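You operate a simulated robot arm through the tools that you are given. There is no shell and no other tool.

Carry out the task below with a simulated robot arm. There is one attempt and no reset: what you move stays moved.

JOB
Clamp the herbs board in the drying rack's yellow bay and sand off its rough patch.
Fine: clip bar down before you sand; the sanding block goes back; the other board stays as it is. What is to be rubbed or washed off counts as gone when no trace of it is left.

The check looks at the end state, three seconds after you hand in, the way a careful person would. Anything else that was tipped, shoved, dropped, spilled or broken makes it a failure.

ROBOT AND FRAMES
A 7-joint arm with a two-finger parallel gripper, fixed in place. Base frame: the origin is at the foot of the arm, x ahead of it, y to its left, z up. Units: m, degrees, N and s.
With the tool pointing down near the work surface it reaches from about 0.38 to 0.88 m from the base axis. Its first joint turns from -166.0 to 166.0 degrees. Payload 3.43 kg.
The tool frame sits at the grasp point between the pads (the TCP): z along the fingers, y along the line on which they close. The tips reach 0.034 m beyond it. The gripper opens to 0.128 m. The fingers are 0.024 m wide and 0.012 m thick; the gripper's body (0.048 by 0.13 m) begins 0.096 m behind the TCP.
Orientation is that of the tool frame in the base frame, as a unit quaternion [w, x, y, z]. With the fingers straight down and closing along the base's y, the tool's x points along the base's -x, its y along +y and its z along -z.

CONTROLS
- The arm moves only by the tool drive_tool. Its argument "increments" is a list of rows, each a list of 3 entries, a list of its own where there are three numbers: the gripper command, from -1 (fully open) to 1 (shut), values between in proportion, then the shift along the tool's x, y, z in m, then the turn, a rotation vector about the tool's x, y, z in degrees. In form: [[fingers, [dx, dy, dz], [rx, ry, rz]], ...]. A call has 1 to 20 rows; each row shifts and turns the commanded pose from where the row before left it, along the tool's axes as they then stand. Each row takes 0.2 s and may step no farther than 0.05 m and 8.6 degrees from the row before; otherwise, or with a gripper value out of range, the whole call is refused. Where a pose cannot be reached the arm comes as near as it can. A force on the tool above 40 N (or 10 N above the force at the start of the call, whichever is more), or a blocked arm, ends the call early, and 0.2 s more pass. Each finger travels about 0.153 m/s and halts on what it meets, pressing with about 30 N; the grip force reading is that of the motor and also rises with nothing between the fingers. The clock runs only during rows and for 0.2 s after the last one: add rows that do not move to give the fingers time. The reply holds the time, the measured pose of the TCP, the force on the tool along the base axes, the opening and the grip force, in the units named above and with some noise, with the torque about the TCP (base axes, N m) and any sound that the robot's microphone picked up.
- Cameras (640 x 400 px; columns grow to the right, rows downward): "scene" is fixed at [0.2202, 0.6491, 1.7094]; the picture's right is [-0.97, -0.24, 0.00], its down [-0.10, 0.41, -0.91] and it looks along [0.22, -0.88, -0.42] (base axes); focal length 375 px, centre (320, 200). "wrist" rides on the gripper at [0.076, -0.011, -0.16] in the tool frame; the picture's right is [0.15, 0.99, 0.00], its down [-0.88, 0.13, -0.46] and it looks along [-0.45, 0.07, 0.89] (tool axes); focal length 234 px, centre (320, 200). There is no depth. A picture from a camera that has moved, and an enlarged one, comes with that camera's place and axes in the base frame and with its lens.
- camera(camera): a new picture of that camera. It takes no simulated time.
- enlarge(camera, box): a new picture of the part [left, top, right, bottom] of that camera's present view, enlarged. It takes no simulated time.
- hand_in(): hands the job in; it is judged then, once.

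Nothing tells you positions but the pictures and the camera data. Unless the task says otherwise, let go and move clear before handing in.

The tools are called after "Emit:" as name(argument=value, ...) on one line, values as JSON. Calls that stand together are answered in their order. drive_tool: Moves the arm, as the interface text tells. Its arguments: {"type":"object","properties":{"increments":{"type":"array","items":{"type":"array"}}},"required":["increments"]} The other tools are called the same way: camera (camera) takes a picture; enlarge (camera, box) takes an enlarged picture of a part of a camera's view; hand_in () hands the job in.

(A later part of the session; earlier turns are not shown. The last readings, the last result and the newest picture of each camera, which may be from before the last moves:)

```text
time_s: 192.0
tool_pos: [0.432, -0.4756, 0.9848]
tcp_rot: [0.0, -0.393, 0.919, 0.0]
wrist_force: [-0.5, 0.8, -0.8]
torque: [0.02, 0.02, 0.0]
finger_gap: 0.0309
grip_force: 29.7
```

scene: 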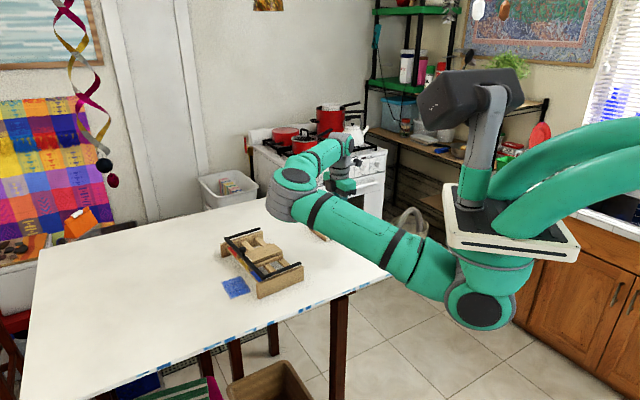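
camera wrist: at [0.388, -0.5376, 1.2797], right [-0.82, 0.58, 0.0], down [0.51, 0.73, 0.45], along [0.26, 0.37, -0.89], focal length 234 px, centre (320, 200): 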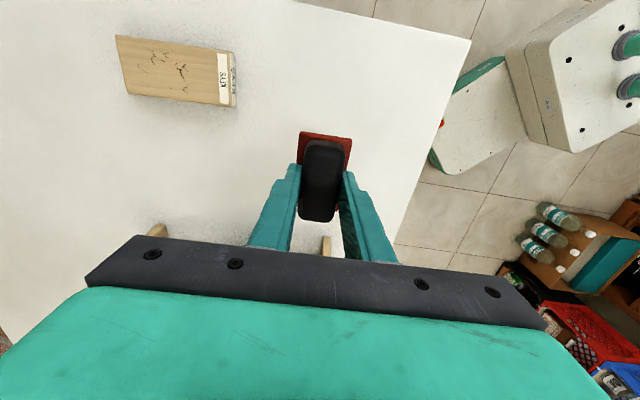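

Emit:
drive_tool(increments=[[1, [0, 0, 0.0012], [0, 0, 0]], [1, [0, 0, 0], [0, 0, 0]]])

Emit:
drive_tool(increments=[[1, [0, 0, 0.0012], [0, 0, 0]], [1, [0, 0, 0], [0, 0, 0]]])

```text
time_s: 192.6
tool_pos: [0.4332, -0.4761, 0.9838]
tcp_rot: [0.001, -0.394, 0.919, 0.001]
wrist_force: [0.0, 0.2, -0.4]
torque: [-0.03, -0.03, 0.01]
finger_gap: 0.0311
grip_force: 30.4
```

```text
time_s: 193.2
tool_pos: [0.4322, -0.4767, 0.984]
tcp_rot: [-0.001, -0.393, 0.919, -0.001]
wrist_force: [1.6, 2.7, 11.2]
torque: [0.06, 0.14, -0.01]
finger_gap: 0.0311
grip_force: 30.2
```

Block is down on its spot. Releasing and rising.

Emit:
drive_tool(increments=[[1, [0, 0, -0.0008], [0, 0, 0]], [0.45, [0, 0, 0], [0, 0, 0]], [0.3, [0, 0, 0], [0, 0, 0]], [0, [0, 0, 0], [0, 0, 0]], [0, [0, 0, -0.03], [0, 0, 0]], [0, [0, 0, -0.05], [0, 0, 0]], [0, [0, 0, -0.05], [0, 0, 0]], [0, [0, 0, -0.05], [0, 0, 0]], [0, [0, 0, 0], [0, 0, 0]]])

Emit:
enlarge(camera="wrist", box=[240, 80, 400, 190])

Emit:
enlarge(camera="scene", box=[322, 240, 358, 268])

Emit:
enlarge(camera="scene", box=[260, 235, 320, 300])

Emit:
enlarge(camera="scene", box=[215, 222, 275, 272])

```text
time_s: 195.2
tool_pos: [0.4316, -0.4766, 1.1629]
tcp_rot: [-0.001, -0.394, 0.919, -0.001]
wrist_force: [0.4, 0.6, -0.2]
torque: [0.01, 0.01, 0.03]
finger_gap: 0.0638
grip_force: 0.1
```

```text
3.64 times, centred on (320, 135) of wrist
camera zoom: at [0.3878, -0.5388, 1.3241], right [-0.82, 0.58, 0.0], down [0.51, 0.73, 0.45], along [0.26, 0.37, -0.89], focal length 852 px, centre (320, 436)
```

zoom: 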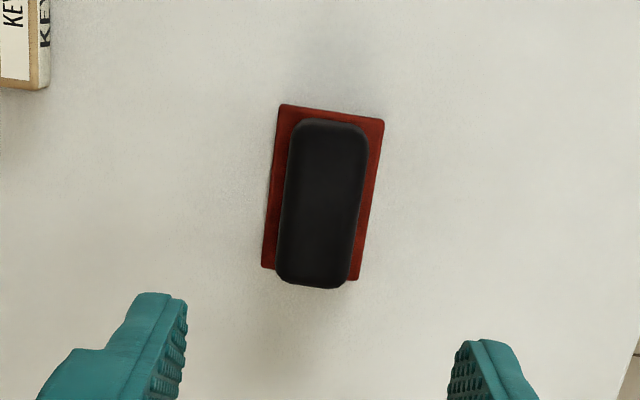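

```text
14.29 times, centred on (340, 254) of scene
camera zoom: at [0.2202, 0.6491, 1.7094], right [-0.97, -0.24, 0.0], down [-0.1, 0.41, -0.91], along [0.22, -0.88, -0.42], focal length 5358 px, centre (34, -571)
```

zoom: 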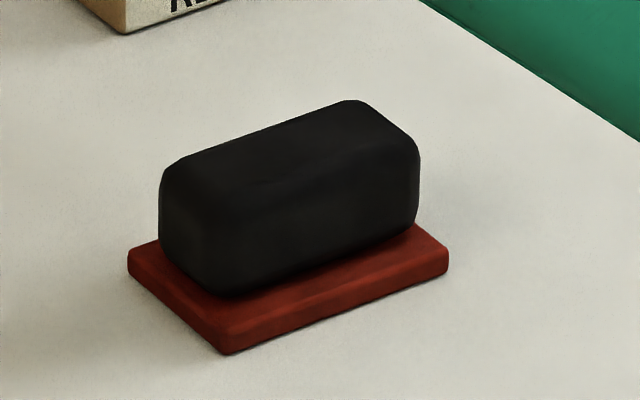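

```text
6.15 times, centred on (290, 268) of scene
camera zoom: at [0.2202, 0.6491, 1.7094], right [-0.97, -0.24, 0.0], down [-0.1, 0.41, -0.91], along [0.22, -0.88, -0.42], focal length 2308 px, centre (505, -215)
```

zoom: 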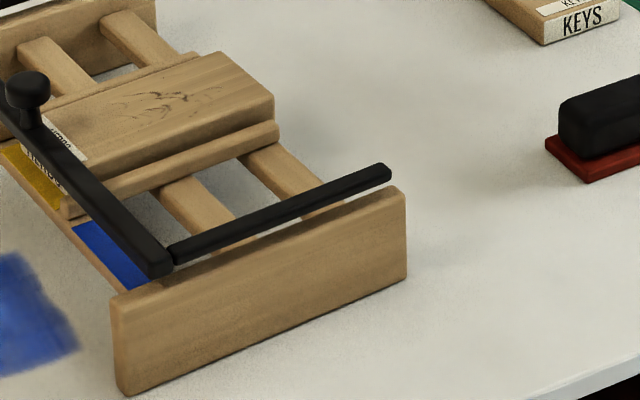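

```text
8.00 times, centred on (245, 247) of scene
camera zoom: at [0.2202, 0.6491, 1.7094], right [-0.97, -0.24, 0.0], down [-0.1, 0.41, -0.91], along [0.22, -0.88, -0.42], focal length 3000 px, centre (920, -176)
```

zoom: 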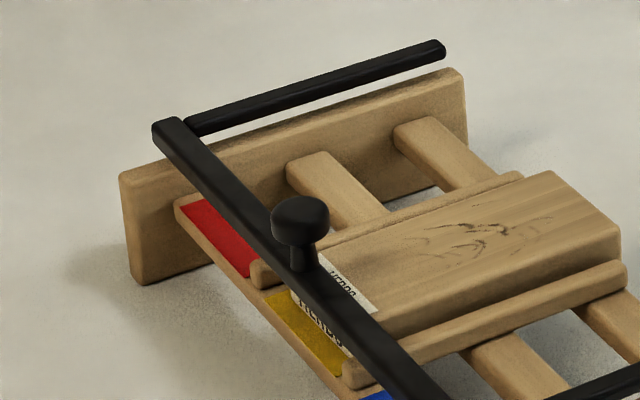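

The block is back on its spot to within about a millimetre. In the zoom the board's front end actually appears to be under the bar again. I'll look from above with the wrist camera.

Emit:
drive_tool(increments=[[0, [0, 0, -0.045], [0, 0, -3.8]], [0, [-0.04, -0.022, -0.02], [0, 0, 0]], [0, [-0.042, -0.022, 0], [0, 0, 0]], [0, [-0.042, -0.022, 0], [0, 0, 0]], [0, [-0.042, -0.022, 0], [0, 0, 0]], [0, [-0.042, -0.022, 0], [0, 0, 0]], [0, [-0.03, -0.02, 0], [0, 0, 0]], [0, [0, 0, 0], [0, 0, 0]]])

Emit:
camera(camera="wrist")

Emit:
enlarge(camera="wrist", box=[200, 20, 440, 180])

```text
time_s: 197.0
tool_pos: [0.684, -0.3757, 1.228]
tcp_rot: [0.0, -0.423, 0.906, 0.0]
wrist_force: [0.3, 0.1, -0.8]
torque: [0.01, 0.0, 0.01]
finger_gap: 0.0638
grip_force: 0.1
```

```text
taken
camera wrist: at [0.6444, -0.4407, 1.3883], right [-0.85, 0.52, 0.0], down [0.46, 0.76, 0.46], along [0.24, 0.39, -0.89], focal length 234 px, centre (320, 200)
```

wrist: 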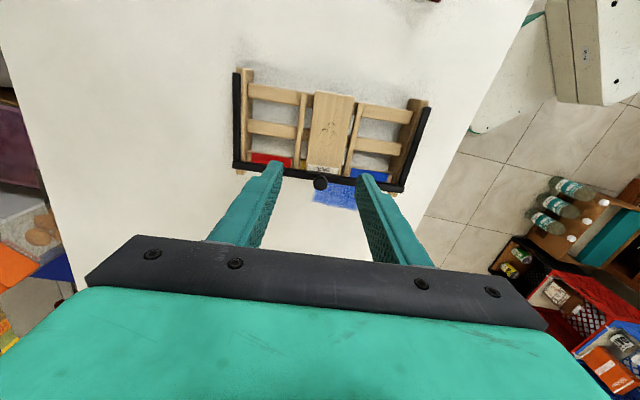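

```text
2.50 times, centred on (320, 100) of wrist
camera zoom: at [0.6444, -0.4407, 1.3883], right [-0.85, 0.52, 0.0], down [0.46, 0.76, 0.46], along [0.24, 0.39, -0.89], focal length 585 px, centre (320, 450)
```

zoom: 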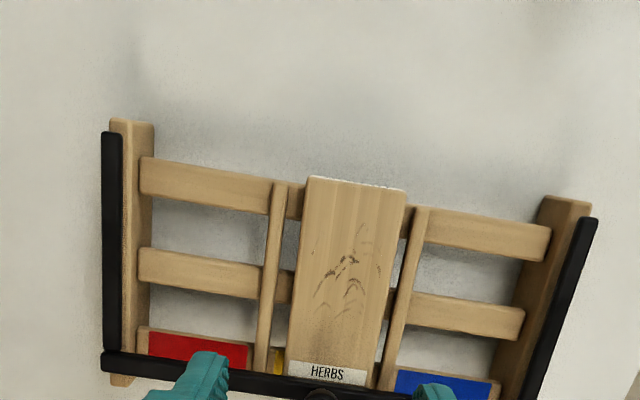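

From above, the board's front end is just touching the bar's rear face, so it's not under it, and the rack is about 1.5 cm forward of home. First I'll slide the rack back by pushing low on its front slat with closed fingers.

Emit:
drive_tool(increments=[[1, [-0.0393, 0.0095, 0], [0, 0, 0]], [1, [-0.0393, 0.0095, 0], [0, 0, 0]], [1, [-0.0394, 0.0095, 0], [0, 0, 0]], [1, [0, 0, 0.045], [0, 0, 0]], [1, [0, 0, 0.045], [0, 0, 0]], [1, [0, 0, 0.045], [0, 0, 0]], [1, [0, 0, 0.045], [0, 0, 0]], [1, [0, 0, 0.045], [0, 0, 0]], [1, [0, 0, 0], [0, 0, 0]]])

Emit:
camera(camera="wrist")

Emit:
enlarge(camera="wrist", box=[200, 80, 440, 240])

Emit:
enlarge(camera="scene", box=[205, 210, 325, 310])

```text
time_s: 199.0
tool_pos: [0.7381, -0.2677, 1.002]
tcp_rot: [0.0, -0.425, 0.905, 0.0]
wrist_force: [0.1, -0.8, -0.2]
torque: [0.01, 0.0, 0.0]
finger_gap: 0.0
grip_force: 30.2
```

```text
taken
camera wrist: at [0.6979, -0.3327, 1.1626], right [-0.85, 0.52, 0.0], down [0.46, 0.76, 0.46], along [0.24, 0.39, -0.89], focal length 234 px, centre (320, 200)
```

wrist: 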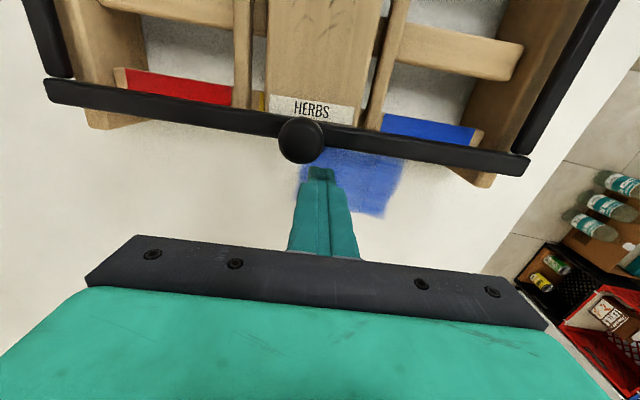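

```text
2.50 times, centred on (320, 160) of wrist
camera zoom: at [0.6979, -0.3327, 1.1626], right [-0.85, 0.52, 0.0], down [0.46, 0.76, 0.46], along [0.24, 0.39, -0.89], focal length 585 px, centre (320, 300)
```

zoom: 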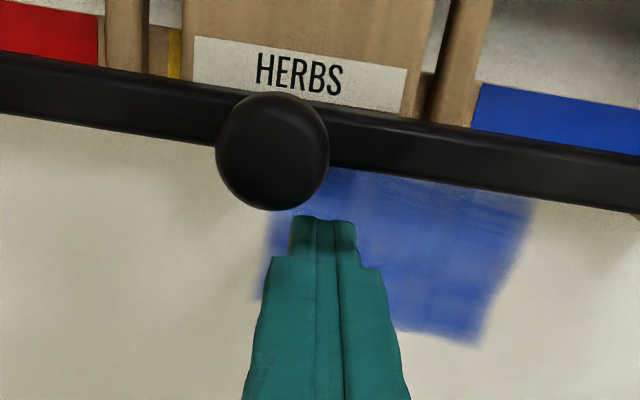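

```text
4.00 times, centred on (265, 260) of scene
camera zoom: at [0.2202, 0.6491, 1.7094], right [-0.97, -0.24, 0.0], down [-0.1, 0.41, -0.91], along [0.22, -0.88, -0.42], focal length 1500 px, centre (540, -40)
```

zoom: 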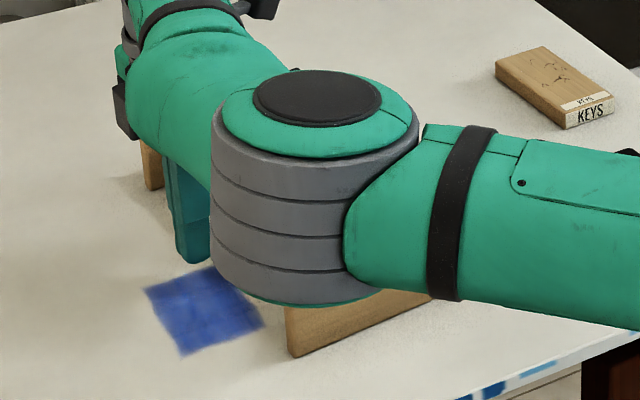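

Emit:
drive_tool(increments=[[1, [0.006, 0.012, 0.003], [0, 0, 0]], [1, [0.006, 0, 0], [0, 0, 0]], [1, [0.006, 0, 0], [0, 0, 0]], [1, [0.004, 0, 0], [0, 0, 0]], [1, [0.004, 0, 0], [0, 0, 0]], [1, [0.004, 0, 0], [0, 0, 0]], [1, [0, 0, 0], [0, 0, 0]]])

Emit:
enlarge(camera="scene", box=[205, 210, 325, 310])

Emit:
enlarge(camera="wrist", box=[200, 80, 440, 240])

```text
time_s: 200.6
tool_pos: [0.7091, -0.283, 0.9999]
tcp_rot: [0.0, -0.424, 0.906, -0.001]
wrist_force: [1.9, 2.8, -0.4]
torque: [-0.04, 0.01, -0.02]
finger_gap: 0.0
grip_force: 29.6
```

```text
4.00 times, centred on (265, 260) of scene
camera zoom: at [0.2202, 0.6491, 1.7094], right [-0.97, -0.24, 0.0], down [-0.1, 0.41, -0.91], along [0.22, -0.88, -0.42], focal length 1500 px, centre (540, -40)
```

zoom: 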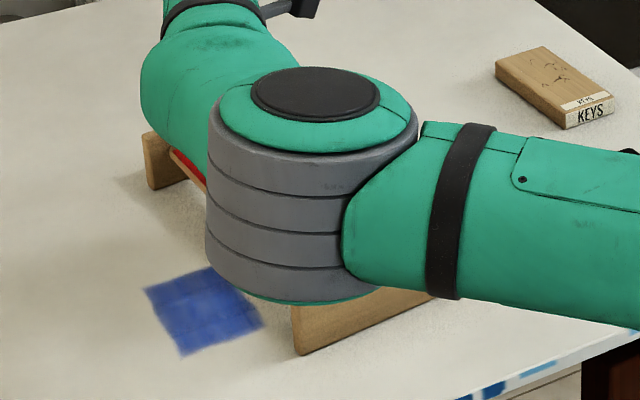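

```text
2.50 times, centred on (320, 160) of wrist
camera zoom: at [0.6693, -0.3476, 1.1601], right [-0.85, 0.52, 0.0], down [0.46, 0.76, 0.46], along [0.24, 0.39, -0.89], focal length 585 px, centre (320, 300)
```

zoom: 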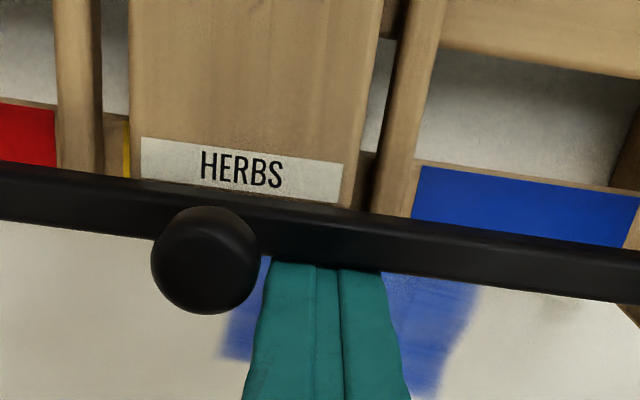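

Emit:
drive_tool(increments=[[1, [0.004, 0, 0], [0, 0, 0]], [1, [0.004, 0, 0], [0, 0, 0]], [1, [0, 0, 0], [0, 0, 0]]])

Emit:
enlarge(camera="scene", box=[205, 210, 325, 310])

```text
time_s: 201.4
tool_pos: [0.704, -0.2882, 1.0005]
tcp_rot: [0.0, -0.424, 0.905, 0.0]
wrist_force: [1.5, 2.6, -0.7]
torque: [-0.04, -0.01, 0.0]
finger_gap: 0.0
grip_force: 30.4
```

```text
4.00 times, centred on (265, 260) of scene
camera zoom: at [0.2202, 0.6491, 1.7094], right [-0.97, -0.24, 0.0], down [-0.1, 0.41, -0.91], along [0.22, -0.88, -0.42], focal length 1500 px, centre (540, -40)
```

zoom: 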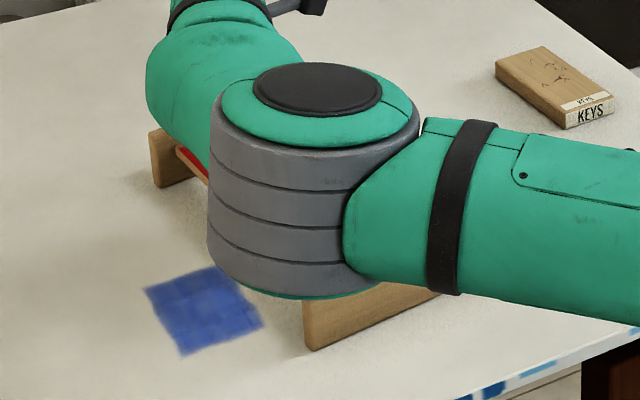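

Emit:
drive_tool(increments=[[1, [-0.014, 0, 0], [0, 0, 0]], [1, [0, -0.035, 0], [0, 0, 0]], [1, [0, -0.035, 0], [0, 0, 0]], [1, [0, -0.035, 0], [0, 0, 0]], [1, [0.006, 0, 0], [0, 0, 0]], [1, [0.005, 0, 0], [0, 0, 0]], [1, [0.003, 0, 0], [0, 0, 0]], [1, [0, 0, 0], [0, 0, 0]]])

Emit:
enlarge(camera="scene", box=[205, 210, 325, 310])

Emit:
enlarge(camera="wrist", box=[200, 60, 440, 240])

```text
time_s: 203.2
tool_pos: [0.7848, -0.357, 0.9997]
tcp_rot: [-0.001, -0.424, 0.905, -0.001]
wrist_force: [0.1, -0.2, 0.2]
torque: [-0.01, 0.0, -0.02]
finger_gap: 0.0001
grip_force: 30.2
```

```text
4.00 times, centred on (265, 260) of scene
camera zoom: at [0.2202, 0.6491, 1.7094], right [-0.97, -0.24, 0.0], down [-0.1, 0.41, -0.91], along [0.22, -0.88, -0.42], focal length 1500 px, centre (540, -40)
```

zoom: 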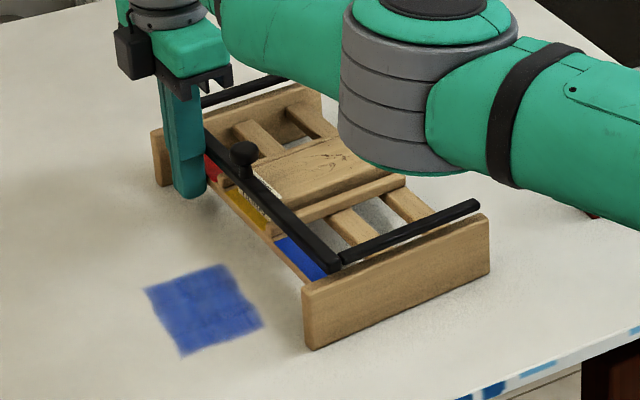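

```text
2.22 times, centred on (320, 150) of wrist
camera zoom: at [0.7449, -0.4214, 1.1599], right [-0.85, 0.52, 0.0], down [0.46, 0.76, 0.45], along [0.24, 0.39, -0.89], focal length 520 px, centre (320, 311)
```

zoom: 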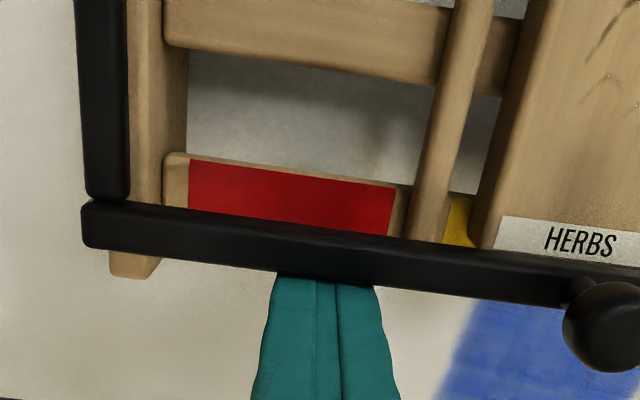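

Emit:
drive_tool(increments=[[1, [0.003, 0, 0], [0, 0, 0]], [1, [0.003, 0, 0], [0, 0, 0]], [1, [0, 0, 0], [0, 0, 0]]])

Emit:
enlarge(camera="scene", box=[228, 222, 288, 272])

Emit:
enlarge(camera="scene", box=[260, 235, 320, 300])

```text
time_s: 204.0
tool_pos: [0.7814, -0.3613, 0.9988]
tcp_rot: [-0.001, -0.424, 0.906, 0.0]
wrist_force: [1.8, 2.4, 0.5]
torque: [-0.05, 0.0, -0.09]
finger_gap: 0.0
grip_force: 29.7
```

```text
8.00 times, centred on (258, 247) of scene
camera zoom: at [0.2202, 0.6491, 1.7094], right [-0.97, -0.24, 0.0], down [-0.1, 0.41, -0.91], along [0.22, -0.88, -0.42], focal length 3000 px, centre (816, -176)
```

zoom: 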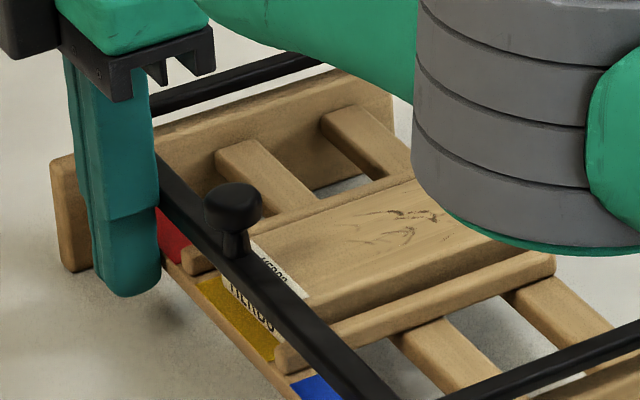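

```text
6.15 times, centred on (290, 268) of scene
camera zoom: at [0.2202, 0.6491, 1.7094], right [-0.97, -0.24, 0.0], down [-0.1, 0.41, -0.91], along [0.22, -0.88, -0.42], focal length 2308 px, centre (505, -215)
```

zoom: 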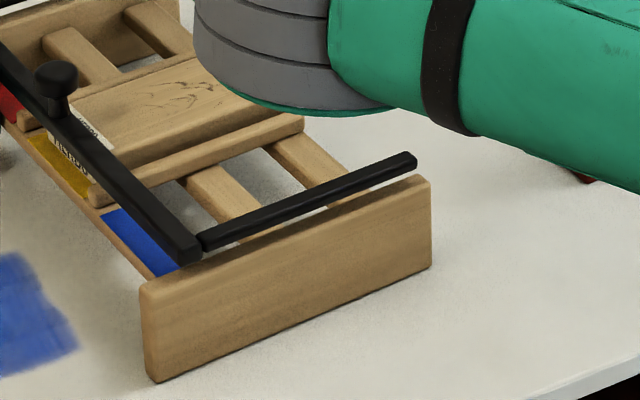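

The rack is back home: the near panel matches the original picture to under a pixel. Next I'll open the bar by reaching under its front edge with the closed fingers tilted 25°, using the blue bay side, clear of knob and divider.

Emit:
drive_tool(increments=[[1, [-0.035, 0, 0], [0, 0, 0]], [1, [0, 0, -0.05], [0, 0, 0]], [1, [0, 0, -0.05], [0, 0, 0]], [1, [0, 0.039, 0], [0, 8.33, 0]], [1, [0, 0.039, 0], [0, 8.33, 0]], [1, [0, 0.039, 0], [0, 8.34, 0]], [1, [0, 0.039, 0], [0, 0, 0]], [1, [0, 0, 0], [0, 0, 0]]])

Emit:
camera(camera="wrist")

Emit:
enlarge(camera="scene", box=[205, 190, 325, 300])

```text
time_s: 205.8
tool_pos: [0.6828, -0.2326, 1.1006]
tcp_rot: [-0.196, -0.414, 0.884, -0.092]
wrist_force: [0.5, 0.9, -0.8]
torque: [0.0, 0.0, 0.04]
finger_gap: 0.0
grip_force: 29.5
```

```text
taken
camera wrist: at [0.6903, -0.2407, 1.2777], right [-0.85, 0.53, 0.06], down [0.53, 0.84, 0.04], along [-0.03, 0.07, -1.0], focal length 234 px, centre (320, 200)
```

wrist: 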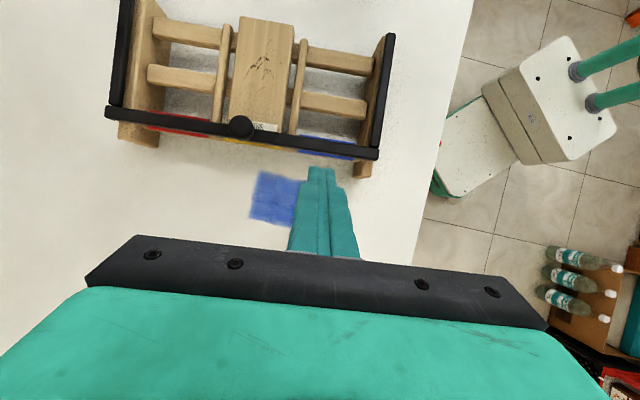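

```text
3.64 times, centred on (265, 245) of scene
camera zoom: at [0.2202, 0.6491, 1.7094], right [-0.97, -0.24, 0.0], down [-0.1, 0.41, -0.91], along [0.22, -0.88, -0.42], focal length 1364 px, centre (520, 36)
```

zoom: 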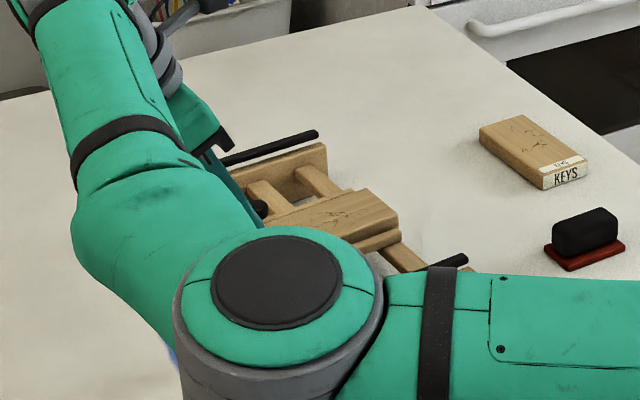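

Emit:
drive_tool(increments=[[1, [-0.0127, 0, 0.0272], [0, 0, 0]], [1, [-0.0127, 0, 0.0272], [0, 0, 0]], [1, [-0.0093, 0, 0.0199], [0, 0, 0]], [1, [0, 0, 0], [0, 0, 0]]])

Emit:
enlarge(camera="wrist", box=[180, 60, 460, 240])

Emit:
enlarge(camera="scene", box=[205, 190, 325, 300])

```text
time_s: 206.8
tool_pos: [0.6835, -0.2341, 1.0181]
tcp_rot: [-0.196, -0.414, 0.884, -0.092]
wrist_force: [0.1, 0.1, 0.9]
torque: [0.0, -0.01, 0.01]
finger_gap: 0.0
grip_force: 29.9
```

```text
2.22 times, centred on (320, 150) of wrist
camera zoom: at [0.6903, -0.2415, 1.1953], right [-0.84, 0.53, 0.06], down [0.53, 0.84, 0.04], along [-0.03, 0.07, -1.0], focal length 520 px, centre (320, 311)
```

zoom: 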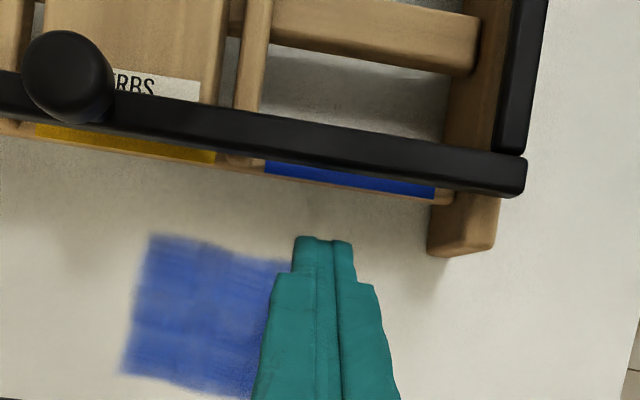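

```text
3.64 times, centred on (265, 245) of scene
camera zoom: at [0.2202, 0.6491, 1.7094], right [-0.97, -0.24, 0.0], down [-0.1, 0.41, -0.91], along [0.22, -0.88, -0.42], focal length 1364 px, centre (520, 36)
```

zoom: 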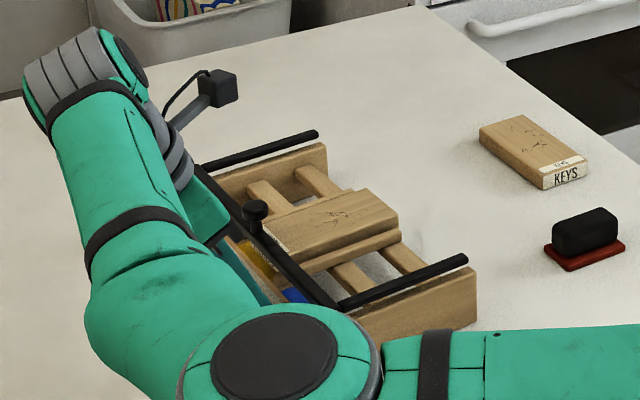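

Emit:
drive_tool(increments=[[1, [0.00997, 0, 0.00465], [0, 0, 0]], [1, [0.00997, 0, 0.00465], [0, 0, 0]], [1, [0.01055, 0, -0.01693], [0, 0, 0]], [1, [0, 0, 0], [0, 0, 0]]])

Emit:
enlarge(camera="wrist", box=[180, 60, 460, 240])

Emit:
enlarge(camera="scene", box=[215, 205, 325, 300])

```text
time_s: 207.8
tool_pos: [0.6681, -0.2522, 1.0373]
tcp_rot: [-0.197, -0.414, 0.884, -0.093]
wrist_force: [0.9, 0.3, -1.0]
torque: [0.03, 0.02, 0.02]
finger_gap: 0.0
grip_force: 29.9
```

```text
2.22 times, centred on (320, 150) of wrist
camera zoom: at [0.6764, -0.2595, 1.2153], right [-0.85, 0.53, 0.06], down [0.53, 0.84, 0.04], along [-0.03, 0.07, -1.0], focal length 520 px, centre (320, 311)
```

zoom: 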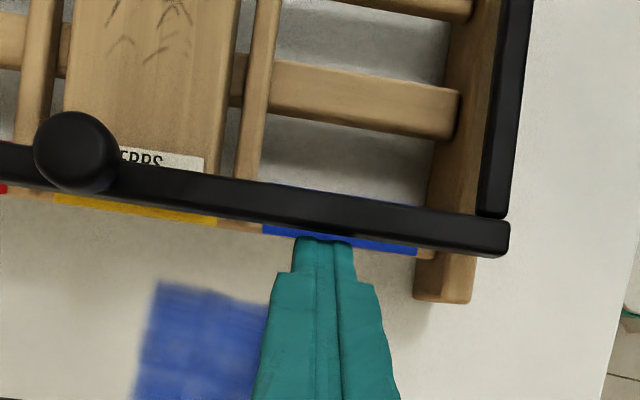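

```text
4.21 times, centred on (270, 252) of scene
camera zoom: at [0.2202, 0.6491, 1.7094], right [-0.97, -0.24, 0.0], down [-0.1, 0.41, -0.91], along [0.22, -0.88, -0.42], focal length 1579 px, centre (530, -21)
```

zoom: 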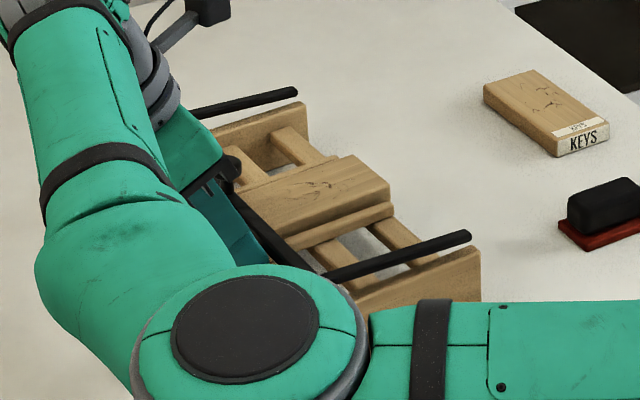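

The rounded tip didn't get under the bar yet. Going back down and further beneath it before lifting.

Emit:
drive_tool(increments=[[1, [-0.0089, 0, 0.019], [0, 0, 0]], [1, [0.0045, 0, 0.0021], [0, 0, 0]], [1, [0.0045, 0, 0.0021], [0, 0, 0]], [1, [0, 0, 0], [0, 0, 0]]])

Emit:
enlarge(camera="wrist", box=[180, 60, 460, 240])

```text
time_s: 208.8
tool_pos: [0.6614, -0.2596, 1.016]
tcp_rot: [-0.197, -0.415, 0.884, -0.092]
wrist_force: [1.2, 1.8, 0.6]
torque: [0.03, -0.06, 0.01]
finger_gap: 0.0
grip_force: 29.9
```

```text
2.22 times, centred on (320, 150) of wrist
camera zoom: at [0.6695, -0.268, 1.1938], right [-0.85, 0.53, 0.06], down [0.53, 0.84, 0.04], along [-0.03, 0.07, -1.0], focal length 520 px, centre (320, 311)
```

zoom: 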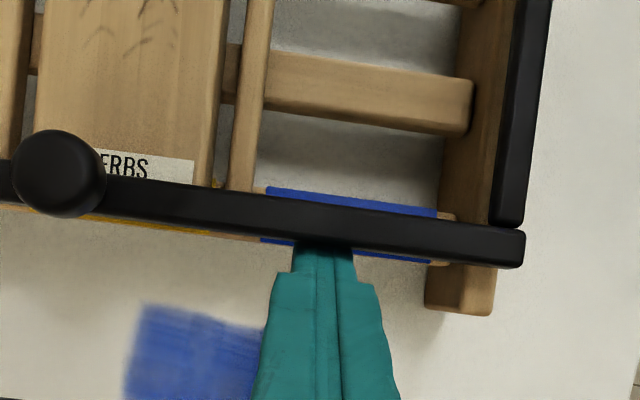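

Emit:
drive_tool(increments=[[1, [0.0095, 0, -0.0172], [0, 0, 0]], [1, [0.0118, 0, -0.0159], [0, 0, 0]], [1, [0, 0, 0], [0, 0, 0]]])

Emit:
enlarge(camera="wrist", box=[180, 60, 460, 240])

Emit:
enlarge(camera="scene", box=[215, 205, 325, 300])

```text
time_s: 209.6
tool_pos: [0.6578, -0.2636, 1.0555]
tcp_rot: [-0.196, -0.414, 0.884, -0.092]
wrist_force: [-0.2, -0.6, 0.0]
torque: [0.03, 0.01, 0.02]
finger_gap: 0.0
grip_force: 29.5
```

```text
2.22 times, centred on (320, 150) of wrist
camera zoom: at [0.666, -0.2724, 1.2337], right [-0.84, 0.53, 0.06], down [0.53, 0.84, 0.04], along [-0.03, 0.07, -1.0], focal length 520 px, centre (320, 311)
```

zoom: 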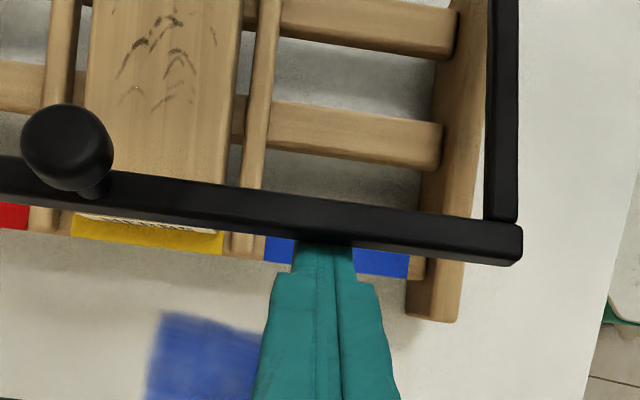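

```text
4.21 times, centred on (270, 252) of scene
camera zoom: at [0.2202, 0.6491, 1.7094], right [-0.97, -0.24, 0.0], down [-0.1, 0.41, -0.91], along [0.22, -0.88, -0.42], focal length 1579 px, centre (530, -21)
```

zoom: 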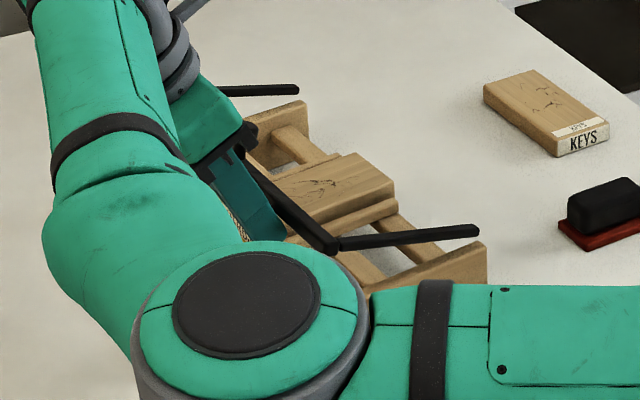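

The bar is lifting on the inclined fingers. Continuing along the arc.

Emit:
drive_tool(increments=[[1, [0.0145, 0, -0.0139], [0, 0, 0]], [1, [0.01587, 0, -0.01202], [0, 0, 0]], [1, [0.0174, 0, -0.00965], [0, 0, 0]], [1, [0, 0, 0], [0, 0, 0]]])

Emit:
enlarge(camera="wrist", box=[180, 60, 460, 240])

Emit:
enlarge(camera="scene", box=[215, 185, 325, 300])

```text
time_s: 210.6
tool_pos: [0.639, -0.2856, 1.1095]
tcp_rot: [-0.196, -0.415, 0.884, -0.092]
wrist_force: [-0.9, 0.6, -0.2]
torque: [0.02, -0.03, 0.01]
finger_gap: 0.0
grip_force: 30.4
```

```text
2.22 times, centred on (320, 150) of wrist
camera zoom: at [0.6474, -0.2925, 1.2866], right [-0.85, 0.53, 0.06], down [0.53, 0.85, 0.04], along [-0.03, 0.07, -1.0], focal length 520 px, centre (320, 311)
```

zoom: 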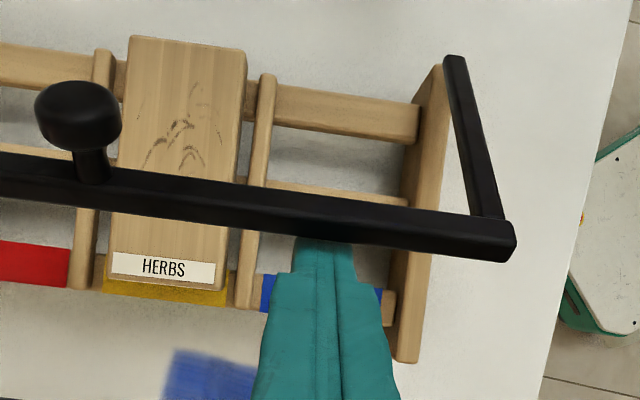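

```text
3.48 times, centred on (270, 242) of scene
camera zoom: at [0.2202, 0.6491, 1.7094], right [-0.97, -0.24, 0.0], down [-0.1, 0.41, -0.91], along [0.22, -0.88, -0.42], focal length 1305 px, centre (494, 52)
```

zoom: 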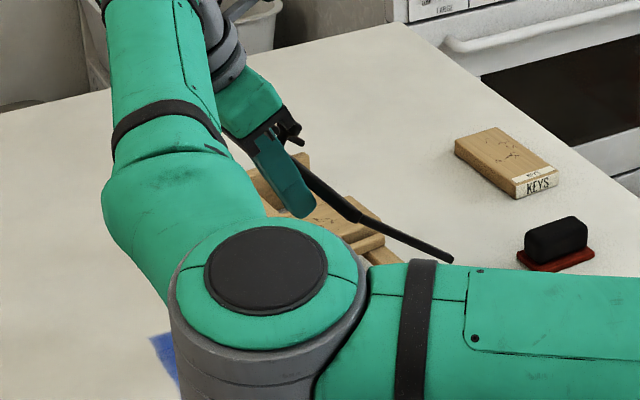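

Emit:
drive_tool(increments=[[1, [0.01855, 0, -0.00713], [0, 0, 0]], [1, [0.01939, 0, -0.00442], [0, 0, 0]], [1, [0.01977, 0, -0.0017], [0, 0, 0]], [1, [0.01985, 0, 0.00098], [0, 0, 0]], [1, [0, 0, 0], [0, 0, 0]]])

Emit:
enlarge(camera="wrist", box=[180, 60, 460, 240])

Emit:
enlarge(camera="scene", box=[215, 165, 345, 300])

```text
time_s: 211.8
tool_pos: [0.5986, -0.3366, 1.152]
tcp_rot: [-0.197, -0.414, 0.884, -0.092]
wrist_force: [-0.3, 0.3, -0.4]
torque: [0.0, -0.01, -0.01]
finger_gap: 0.0001
grip_force: 29.7
```

```text
2.22 times, centred on (320, 150) of wrist
camera zoom: at [0.606, -0.3438, 1.3297], right [-0.84, 0.53, 0.06], down [0.53, 0.84, 0.04], along [-0.03, 0.07, -1.0], focal length 520 px, centre (320, 311)
```

zoom: 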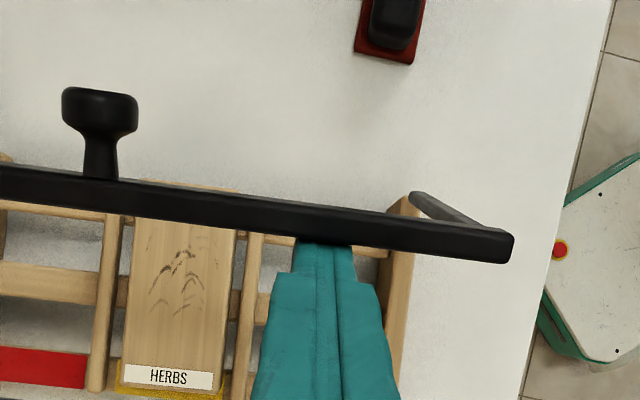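

```text
2.96 times, centred on (280, 232) of scene
camera zoom: at [0.2202, 0.6491, 1.7094], right [-0.97, -0.24, 0.0], down [-0.1, 0.41, -0.91], along [0.22, -0.88, -0.42], focal length 1111 px, centre (438, 104)
```

zoom: 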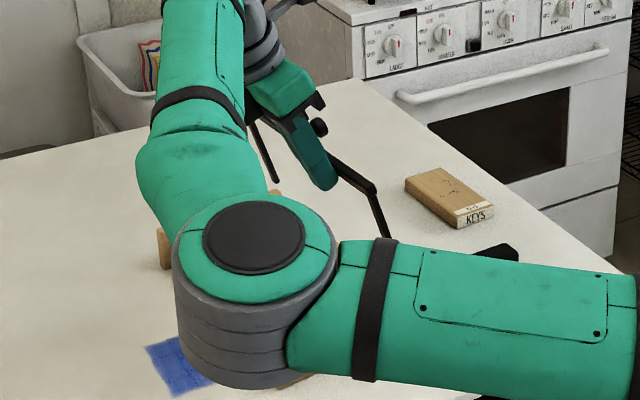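

Emit:
drive_tool(increments=[[1, [0.01952, 0, 0.00381], [0, 0, 0]], [1, [0.01883, 0, 0.00646], [0, 0, 0]], [1, [0.0075, 0, 0.0035], [0, 0, 0]], [1, [0.0075, 0, 0.0038], [0, 0, 0]], [1, [0.006, 0, 0.0032], [0, 0, 0]], [1, [0, 0, 0], [0, 0, 0]]])

Emit:
enlarge(camera="wrist", box=[180, 60, 460, 240])

Emit:
enlarge(camera="scene", box=[215, 165, 345, 300])

```text
time_s: 213.2
tool_pos: [0.5576, -0.3843, 1.159]
tcp_rot: [-0.196, -0.414, 0.884, -0.092]
wrist_force: [1.0, 1.1, 0.6]
torque: [0.01, -0.03, 0.02]
finger_gap: 0.0005
grip_force: 29.9
```

```text
2.22 times, centred on (320, 150) of wrist
camera zoom: at [0.5664, -0.3914, 1.3356], right [-0.84, 0.53, 0.06], down [0.53, 0.84, 0.04], along [-0.03, 0.07, -1.0], focal length 520 px, centre (320, 311)
```

zoom: 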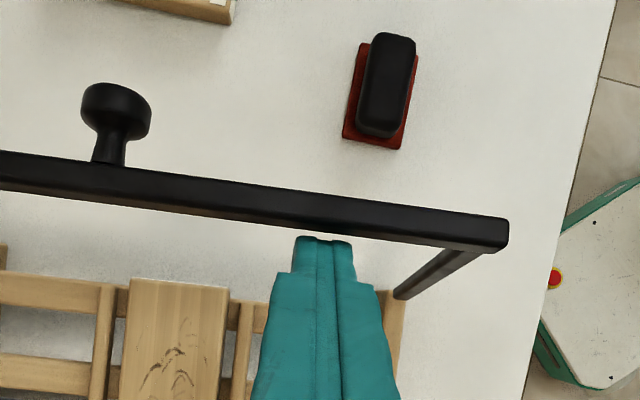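

```text
2.96 times, centred on (280, 232) of scene
camera zoom: at [0.2202, 0.6491, 1.7094], right [-0.97, -0.24, 0.0], down [-0.1, 0.41, -0.91], along [0.22, -0.88, -0.42], focal length 1111 px, centre (438, 104)
```

zoom: 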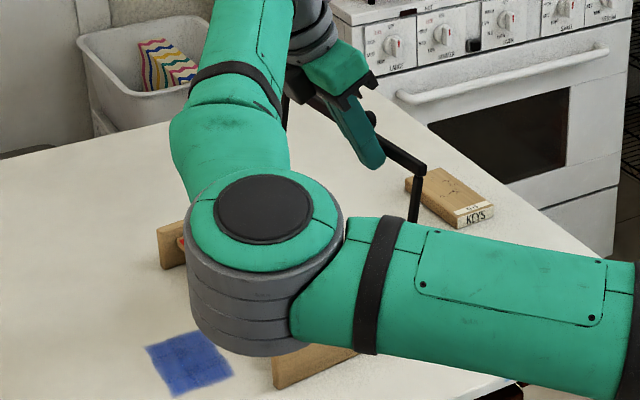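

The bar is upright again on its stop. Backing away, levelling the tool, rising, and turning to yaw 230° to handle the board as before.

Emit:
drive_tool(increments=[[0.5, [-0.0272, 0, -0.0127], [0, 0, 0]], [0, [0.0127, 0, -0.0272], [0, 0, 0]], [-0.3, [0.0127, 0, -0.0272], [0, 0, 0]], [-0.3, [0, 0, 0], [0, -8.33, 0]], [-0.3, [0, 0, 0], [0, -8.33, 0]], [-0.3, [0, 0, 0], [0, -8.34, 0]], [-0.3, [-0.03, 0, -0.03], [0, 0, 0]], [-0.3, [-0.03, -0.02, 0], [0, 0, 0]], [-0.3, [-0.03, -0.03, 0], [0, 0, 0]], [-0.3, [0, 0, 0], [0, 0, 0]]])

Emit:
camera(camera="wrist")

Emit:
enlarge(camera="wrist", box=[180, 0, 480, 190])

Emit:
enlarge(camera="scene", box=[260, 235, 320, 300])

Emit:
enlarge(camera="scene", box=[228, 222, 288, 272])

```text
time_s: 215.4
tool_pos: [0.6752, -0.3223, 1.2487]
tcp_rot: [0.0, -0.424, 0.906, 0.001]
wrist_force: [0.5, -0.1, 0.7]
torque: [-0.03, -0.02, -0.02]
finger_gap: 0.0833
grip_force: 0.0
```

```text
taken
camera wrist: at [0.6351, -0.3878, 1.409], right [-0.85, 0.52, 0.0], down [0.46, 0.76, 0.46], along [0.24, 0.39, -0.89], focal length 234 px, centre (320, 200)
```

wrist: 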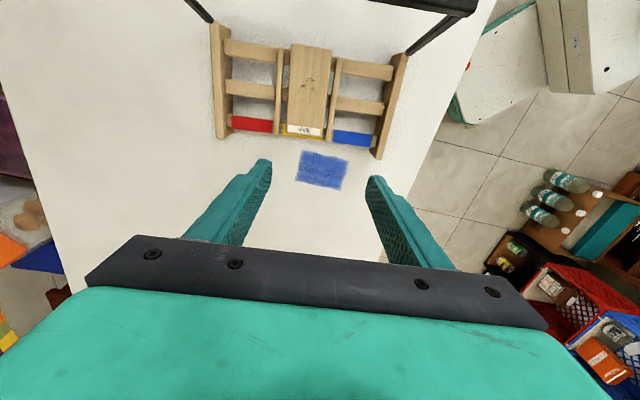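

```text
2.11 times, centred on (330, 95) of wrist
camera zoom: at [0.6351, -0.3878, 1.409], right [-0.85, 0.52, 0.0], down [0.46, 0.76, 0.46], along [0.24, 0.39, -0.89], focal length 493 px, centre (299, 421)
```

zoom: 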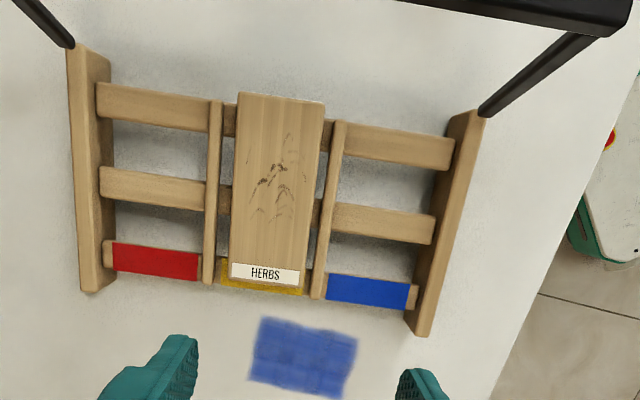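

```text
6.15 times, centred on (290, 268) of scene
camera zoom: at [0.2202, 0.6491, 1.7094], right [-0.97, -0.24, 0.0], down [-0.1, 0.41, -0.91], along [0.22, -0.88, -0.42], focal length 2308 px, centre (505, -215)
```

zoom: 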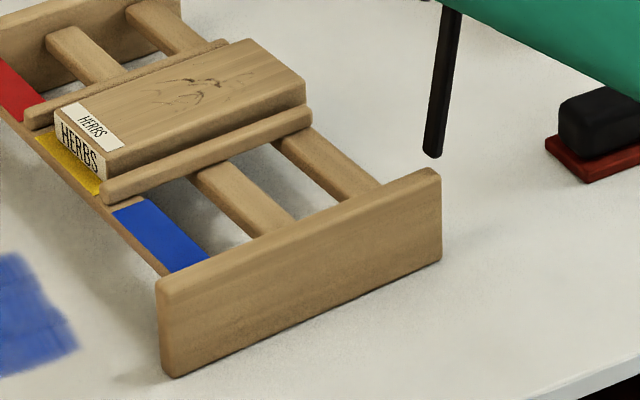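

```text
8.00 times, centred on (258, 247) of scene
camera zoom: at [0.2202, 0.6491, 1.7094], right [-0.97, -0.24, 0.0], down [-0.1, 0.41, -0.91], along [0.22, -0.88, -0.42], focal length 3000 px, centre (816, -176)
```

zoom: 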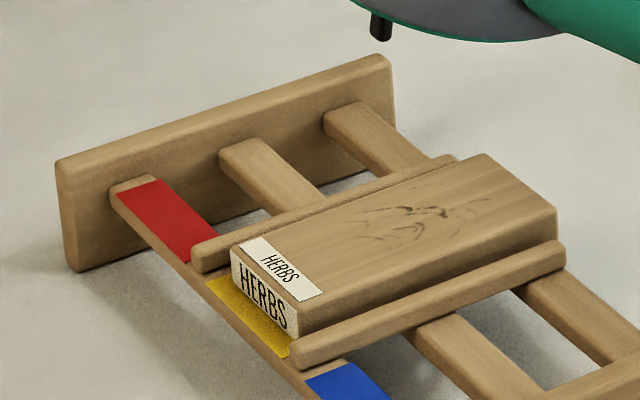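

The rack stands slightly rearward again (about 8 mm, which I'll fix at the end). The board is centred in the bay but about 7 mm too far back. I'll grip it and shift it forward while the bar is open.

Emit:
drive_tool(increments=[[-0.3, [0.0264, -0.0144, 0], [0, 0, -1.2]], [-0.3, [0.0264, -0.0144, 0], [0, 0, 0]], [-0.3, [0, 0, 0.04], [0, 0, 0]], [-0.3, [0, 0, 0.04], [0, 0, 0]], [-0.3, [0, 0, 0.04], [0, 0, 0]], [-0.3, [0, 0, 0], [0, 0, 0]]])

Emit:
camera(camera="wrist")

Emit:
enlarge(camera="scene", box=[215, 140, 345, 300])

```text
time_s: 216.8
tool_pos: [0.6616, -0.3836, 1.1285]
tcp_rot: [0.001, -0.435, 0.901, 0.0]
wrist_force: [0.6, 0.5, 0.8]
torque: [0.04, 0.01, -0.03]
finger_gap: 0.0831
grip_force: 0.0
```

```text
taken
camera wrist: at [0.6226, -0.4493, 1.2888], right [-0.86, 0.5, 0.0], down [0.45, 0.77, 0.45], along [0.23, 0.39, -0.89], focal length 234 px, centre (320, 200)
```

wrist: 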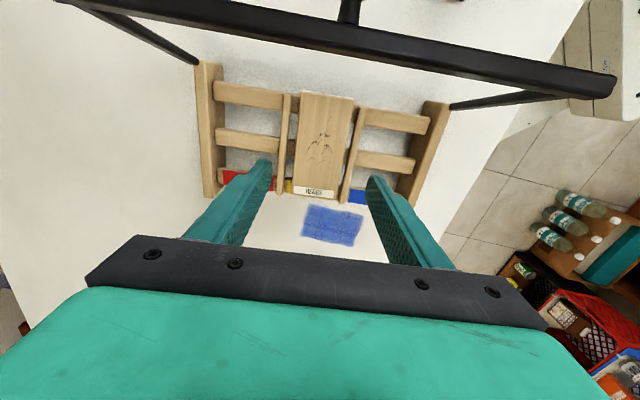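

```text
2.50 times, centred on (280, 220) of scene
camera zoom: at [0.2202, 0.6491, 1.7094], right [-0.97, -0.24, 0.0], down [-0.1, 0.41, -0.91], along [0.22, -0.88, -0.42], focal length 938 px, centre (420, 150)
```

zoom: 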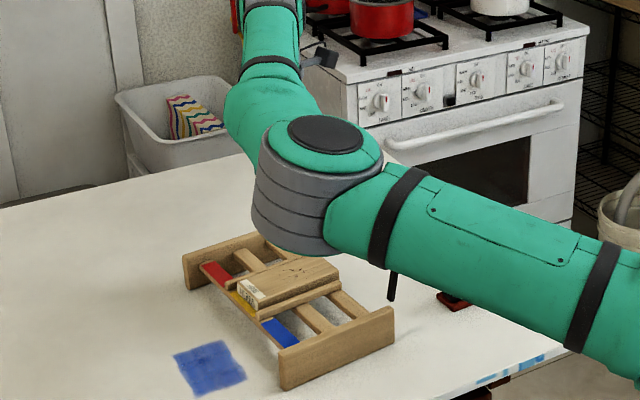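

Emit:
drive_tool(increments=[[-0.3, [0, 0, 0.04], [0, 0, 0]], [-0.3, [0, 0, 0.035], [0, 0, 0]], [-0.3, [0, 0, 0.0225], [0, 0, 0]], [-0.3, [0, 0, 0], [0, 0, 0]]])

Emit:
enlarge(camera="wrist", box=[200, 40, 440, 240])

Emit:
enlarge(camera="scene", box=[225, 200, 305, 280])

```text
time_s: 217.8
tool_pos: [0.661, -0.383, 1.0316]
tcp_rot: [0.0, -0.433, 0.901, 0.0]
wrist_force: [-0.1, 0.4, 0.1]
torque: [0.01, 0.02, -0.04]
finger_gap: 0.0833
grip_force: 0.0
```

```text
2.00 times, centred on (320, 140) of wrist
camera zoom: at [0.6226, -0.449, 1.1918], right [-0.86, 0.5, 0.0], down [0.45, 0.77, 0.45], along [0.23, 0.39, -0.89], focal length 468 px, centre (320, 320)
```

zoom: 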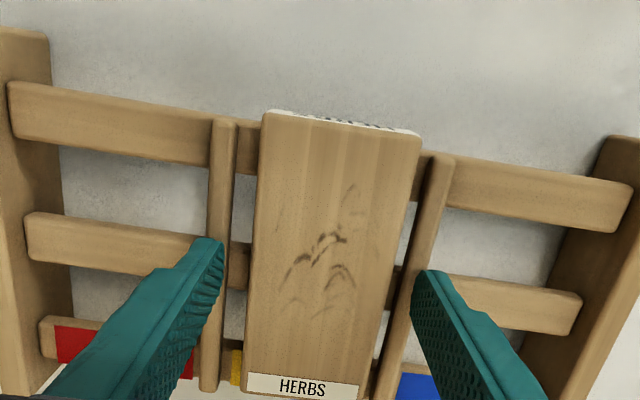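

```text
5.00 times, centred on (265, 240) of scene
camera zoom: at [0.2202, 0.6491, 1.7094], right [-0.97, -0.24, 0.0], down [-0.1, 0.41, -0.91], along [0.22, -0.88, -0.42], focal length 1875 px, centre (595, 0)
```

zoom: 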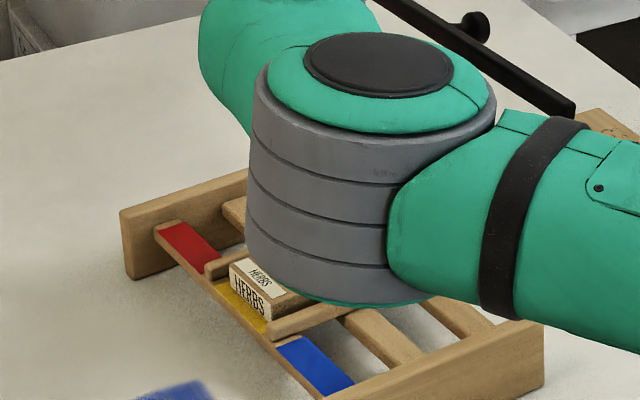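

Emit:
drive_tool(increments=[[-0.3, [0, 0, 0.0016], [0, 0, 0]], [0.0, [0, 0, 0], [0, 0, 0]], [0.08, [0, 0, 0], [0, 0, 0]], [0.5, [0, 0, 0], [0, 0, 0]], [1, [0, 0, 0], [0, 0, 0]], [1, [0, 0, 0], [0, 0, 0]], [1, [0, 0, -0.003], [0, 0, 0]], [1, [0, 0, 0], [0, 0, 0]]])

Emit:
enlarge(camera="wrist", box=[200, 40, 440, 240])

```text
time_s: 219.6
tool_pos: [0.663, -0.3832, 1.0311]
tcp_rot: [-0.001, -0.433, 0.902, 0.0]
wrist_force: [0.6, -0.4, -0.4]
torque: [0.09, 0.01, 0.01]
finger_gap: 0.0612
grip_force: 29.4
```

```text
2.00 times, centred on (320, 140) of wrist
camera zoom: at [0.6241, -0.4498, 1.1927], right [-0.86, 0.5, 0.0], down [0.45, 0.77, 0.45], along [0.23, 0.39, -0.89], focal length 468 px, centre (320, 320)
```

zoom: 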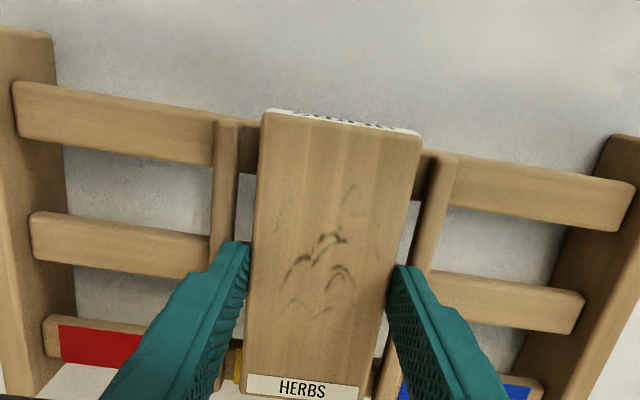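

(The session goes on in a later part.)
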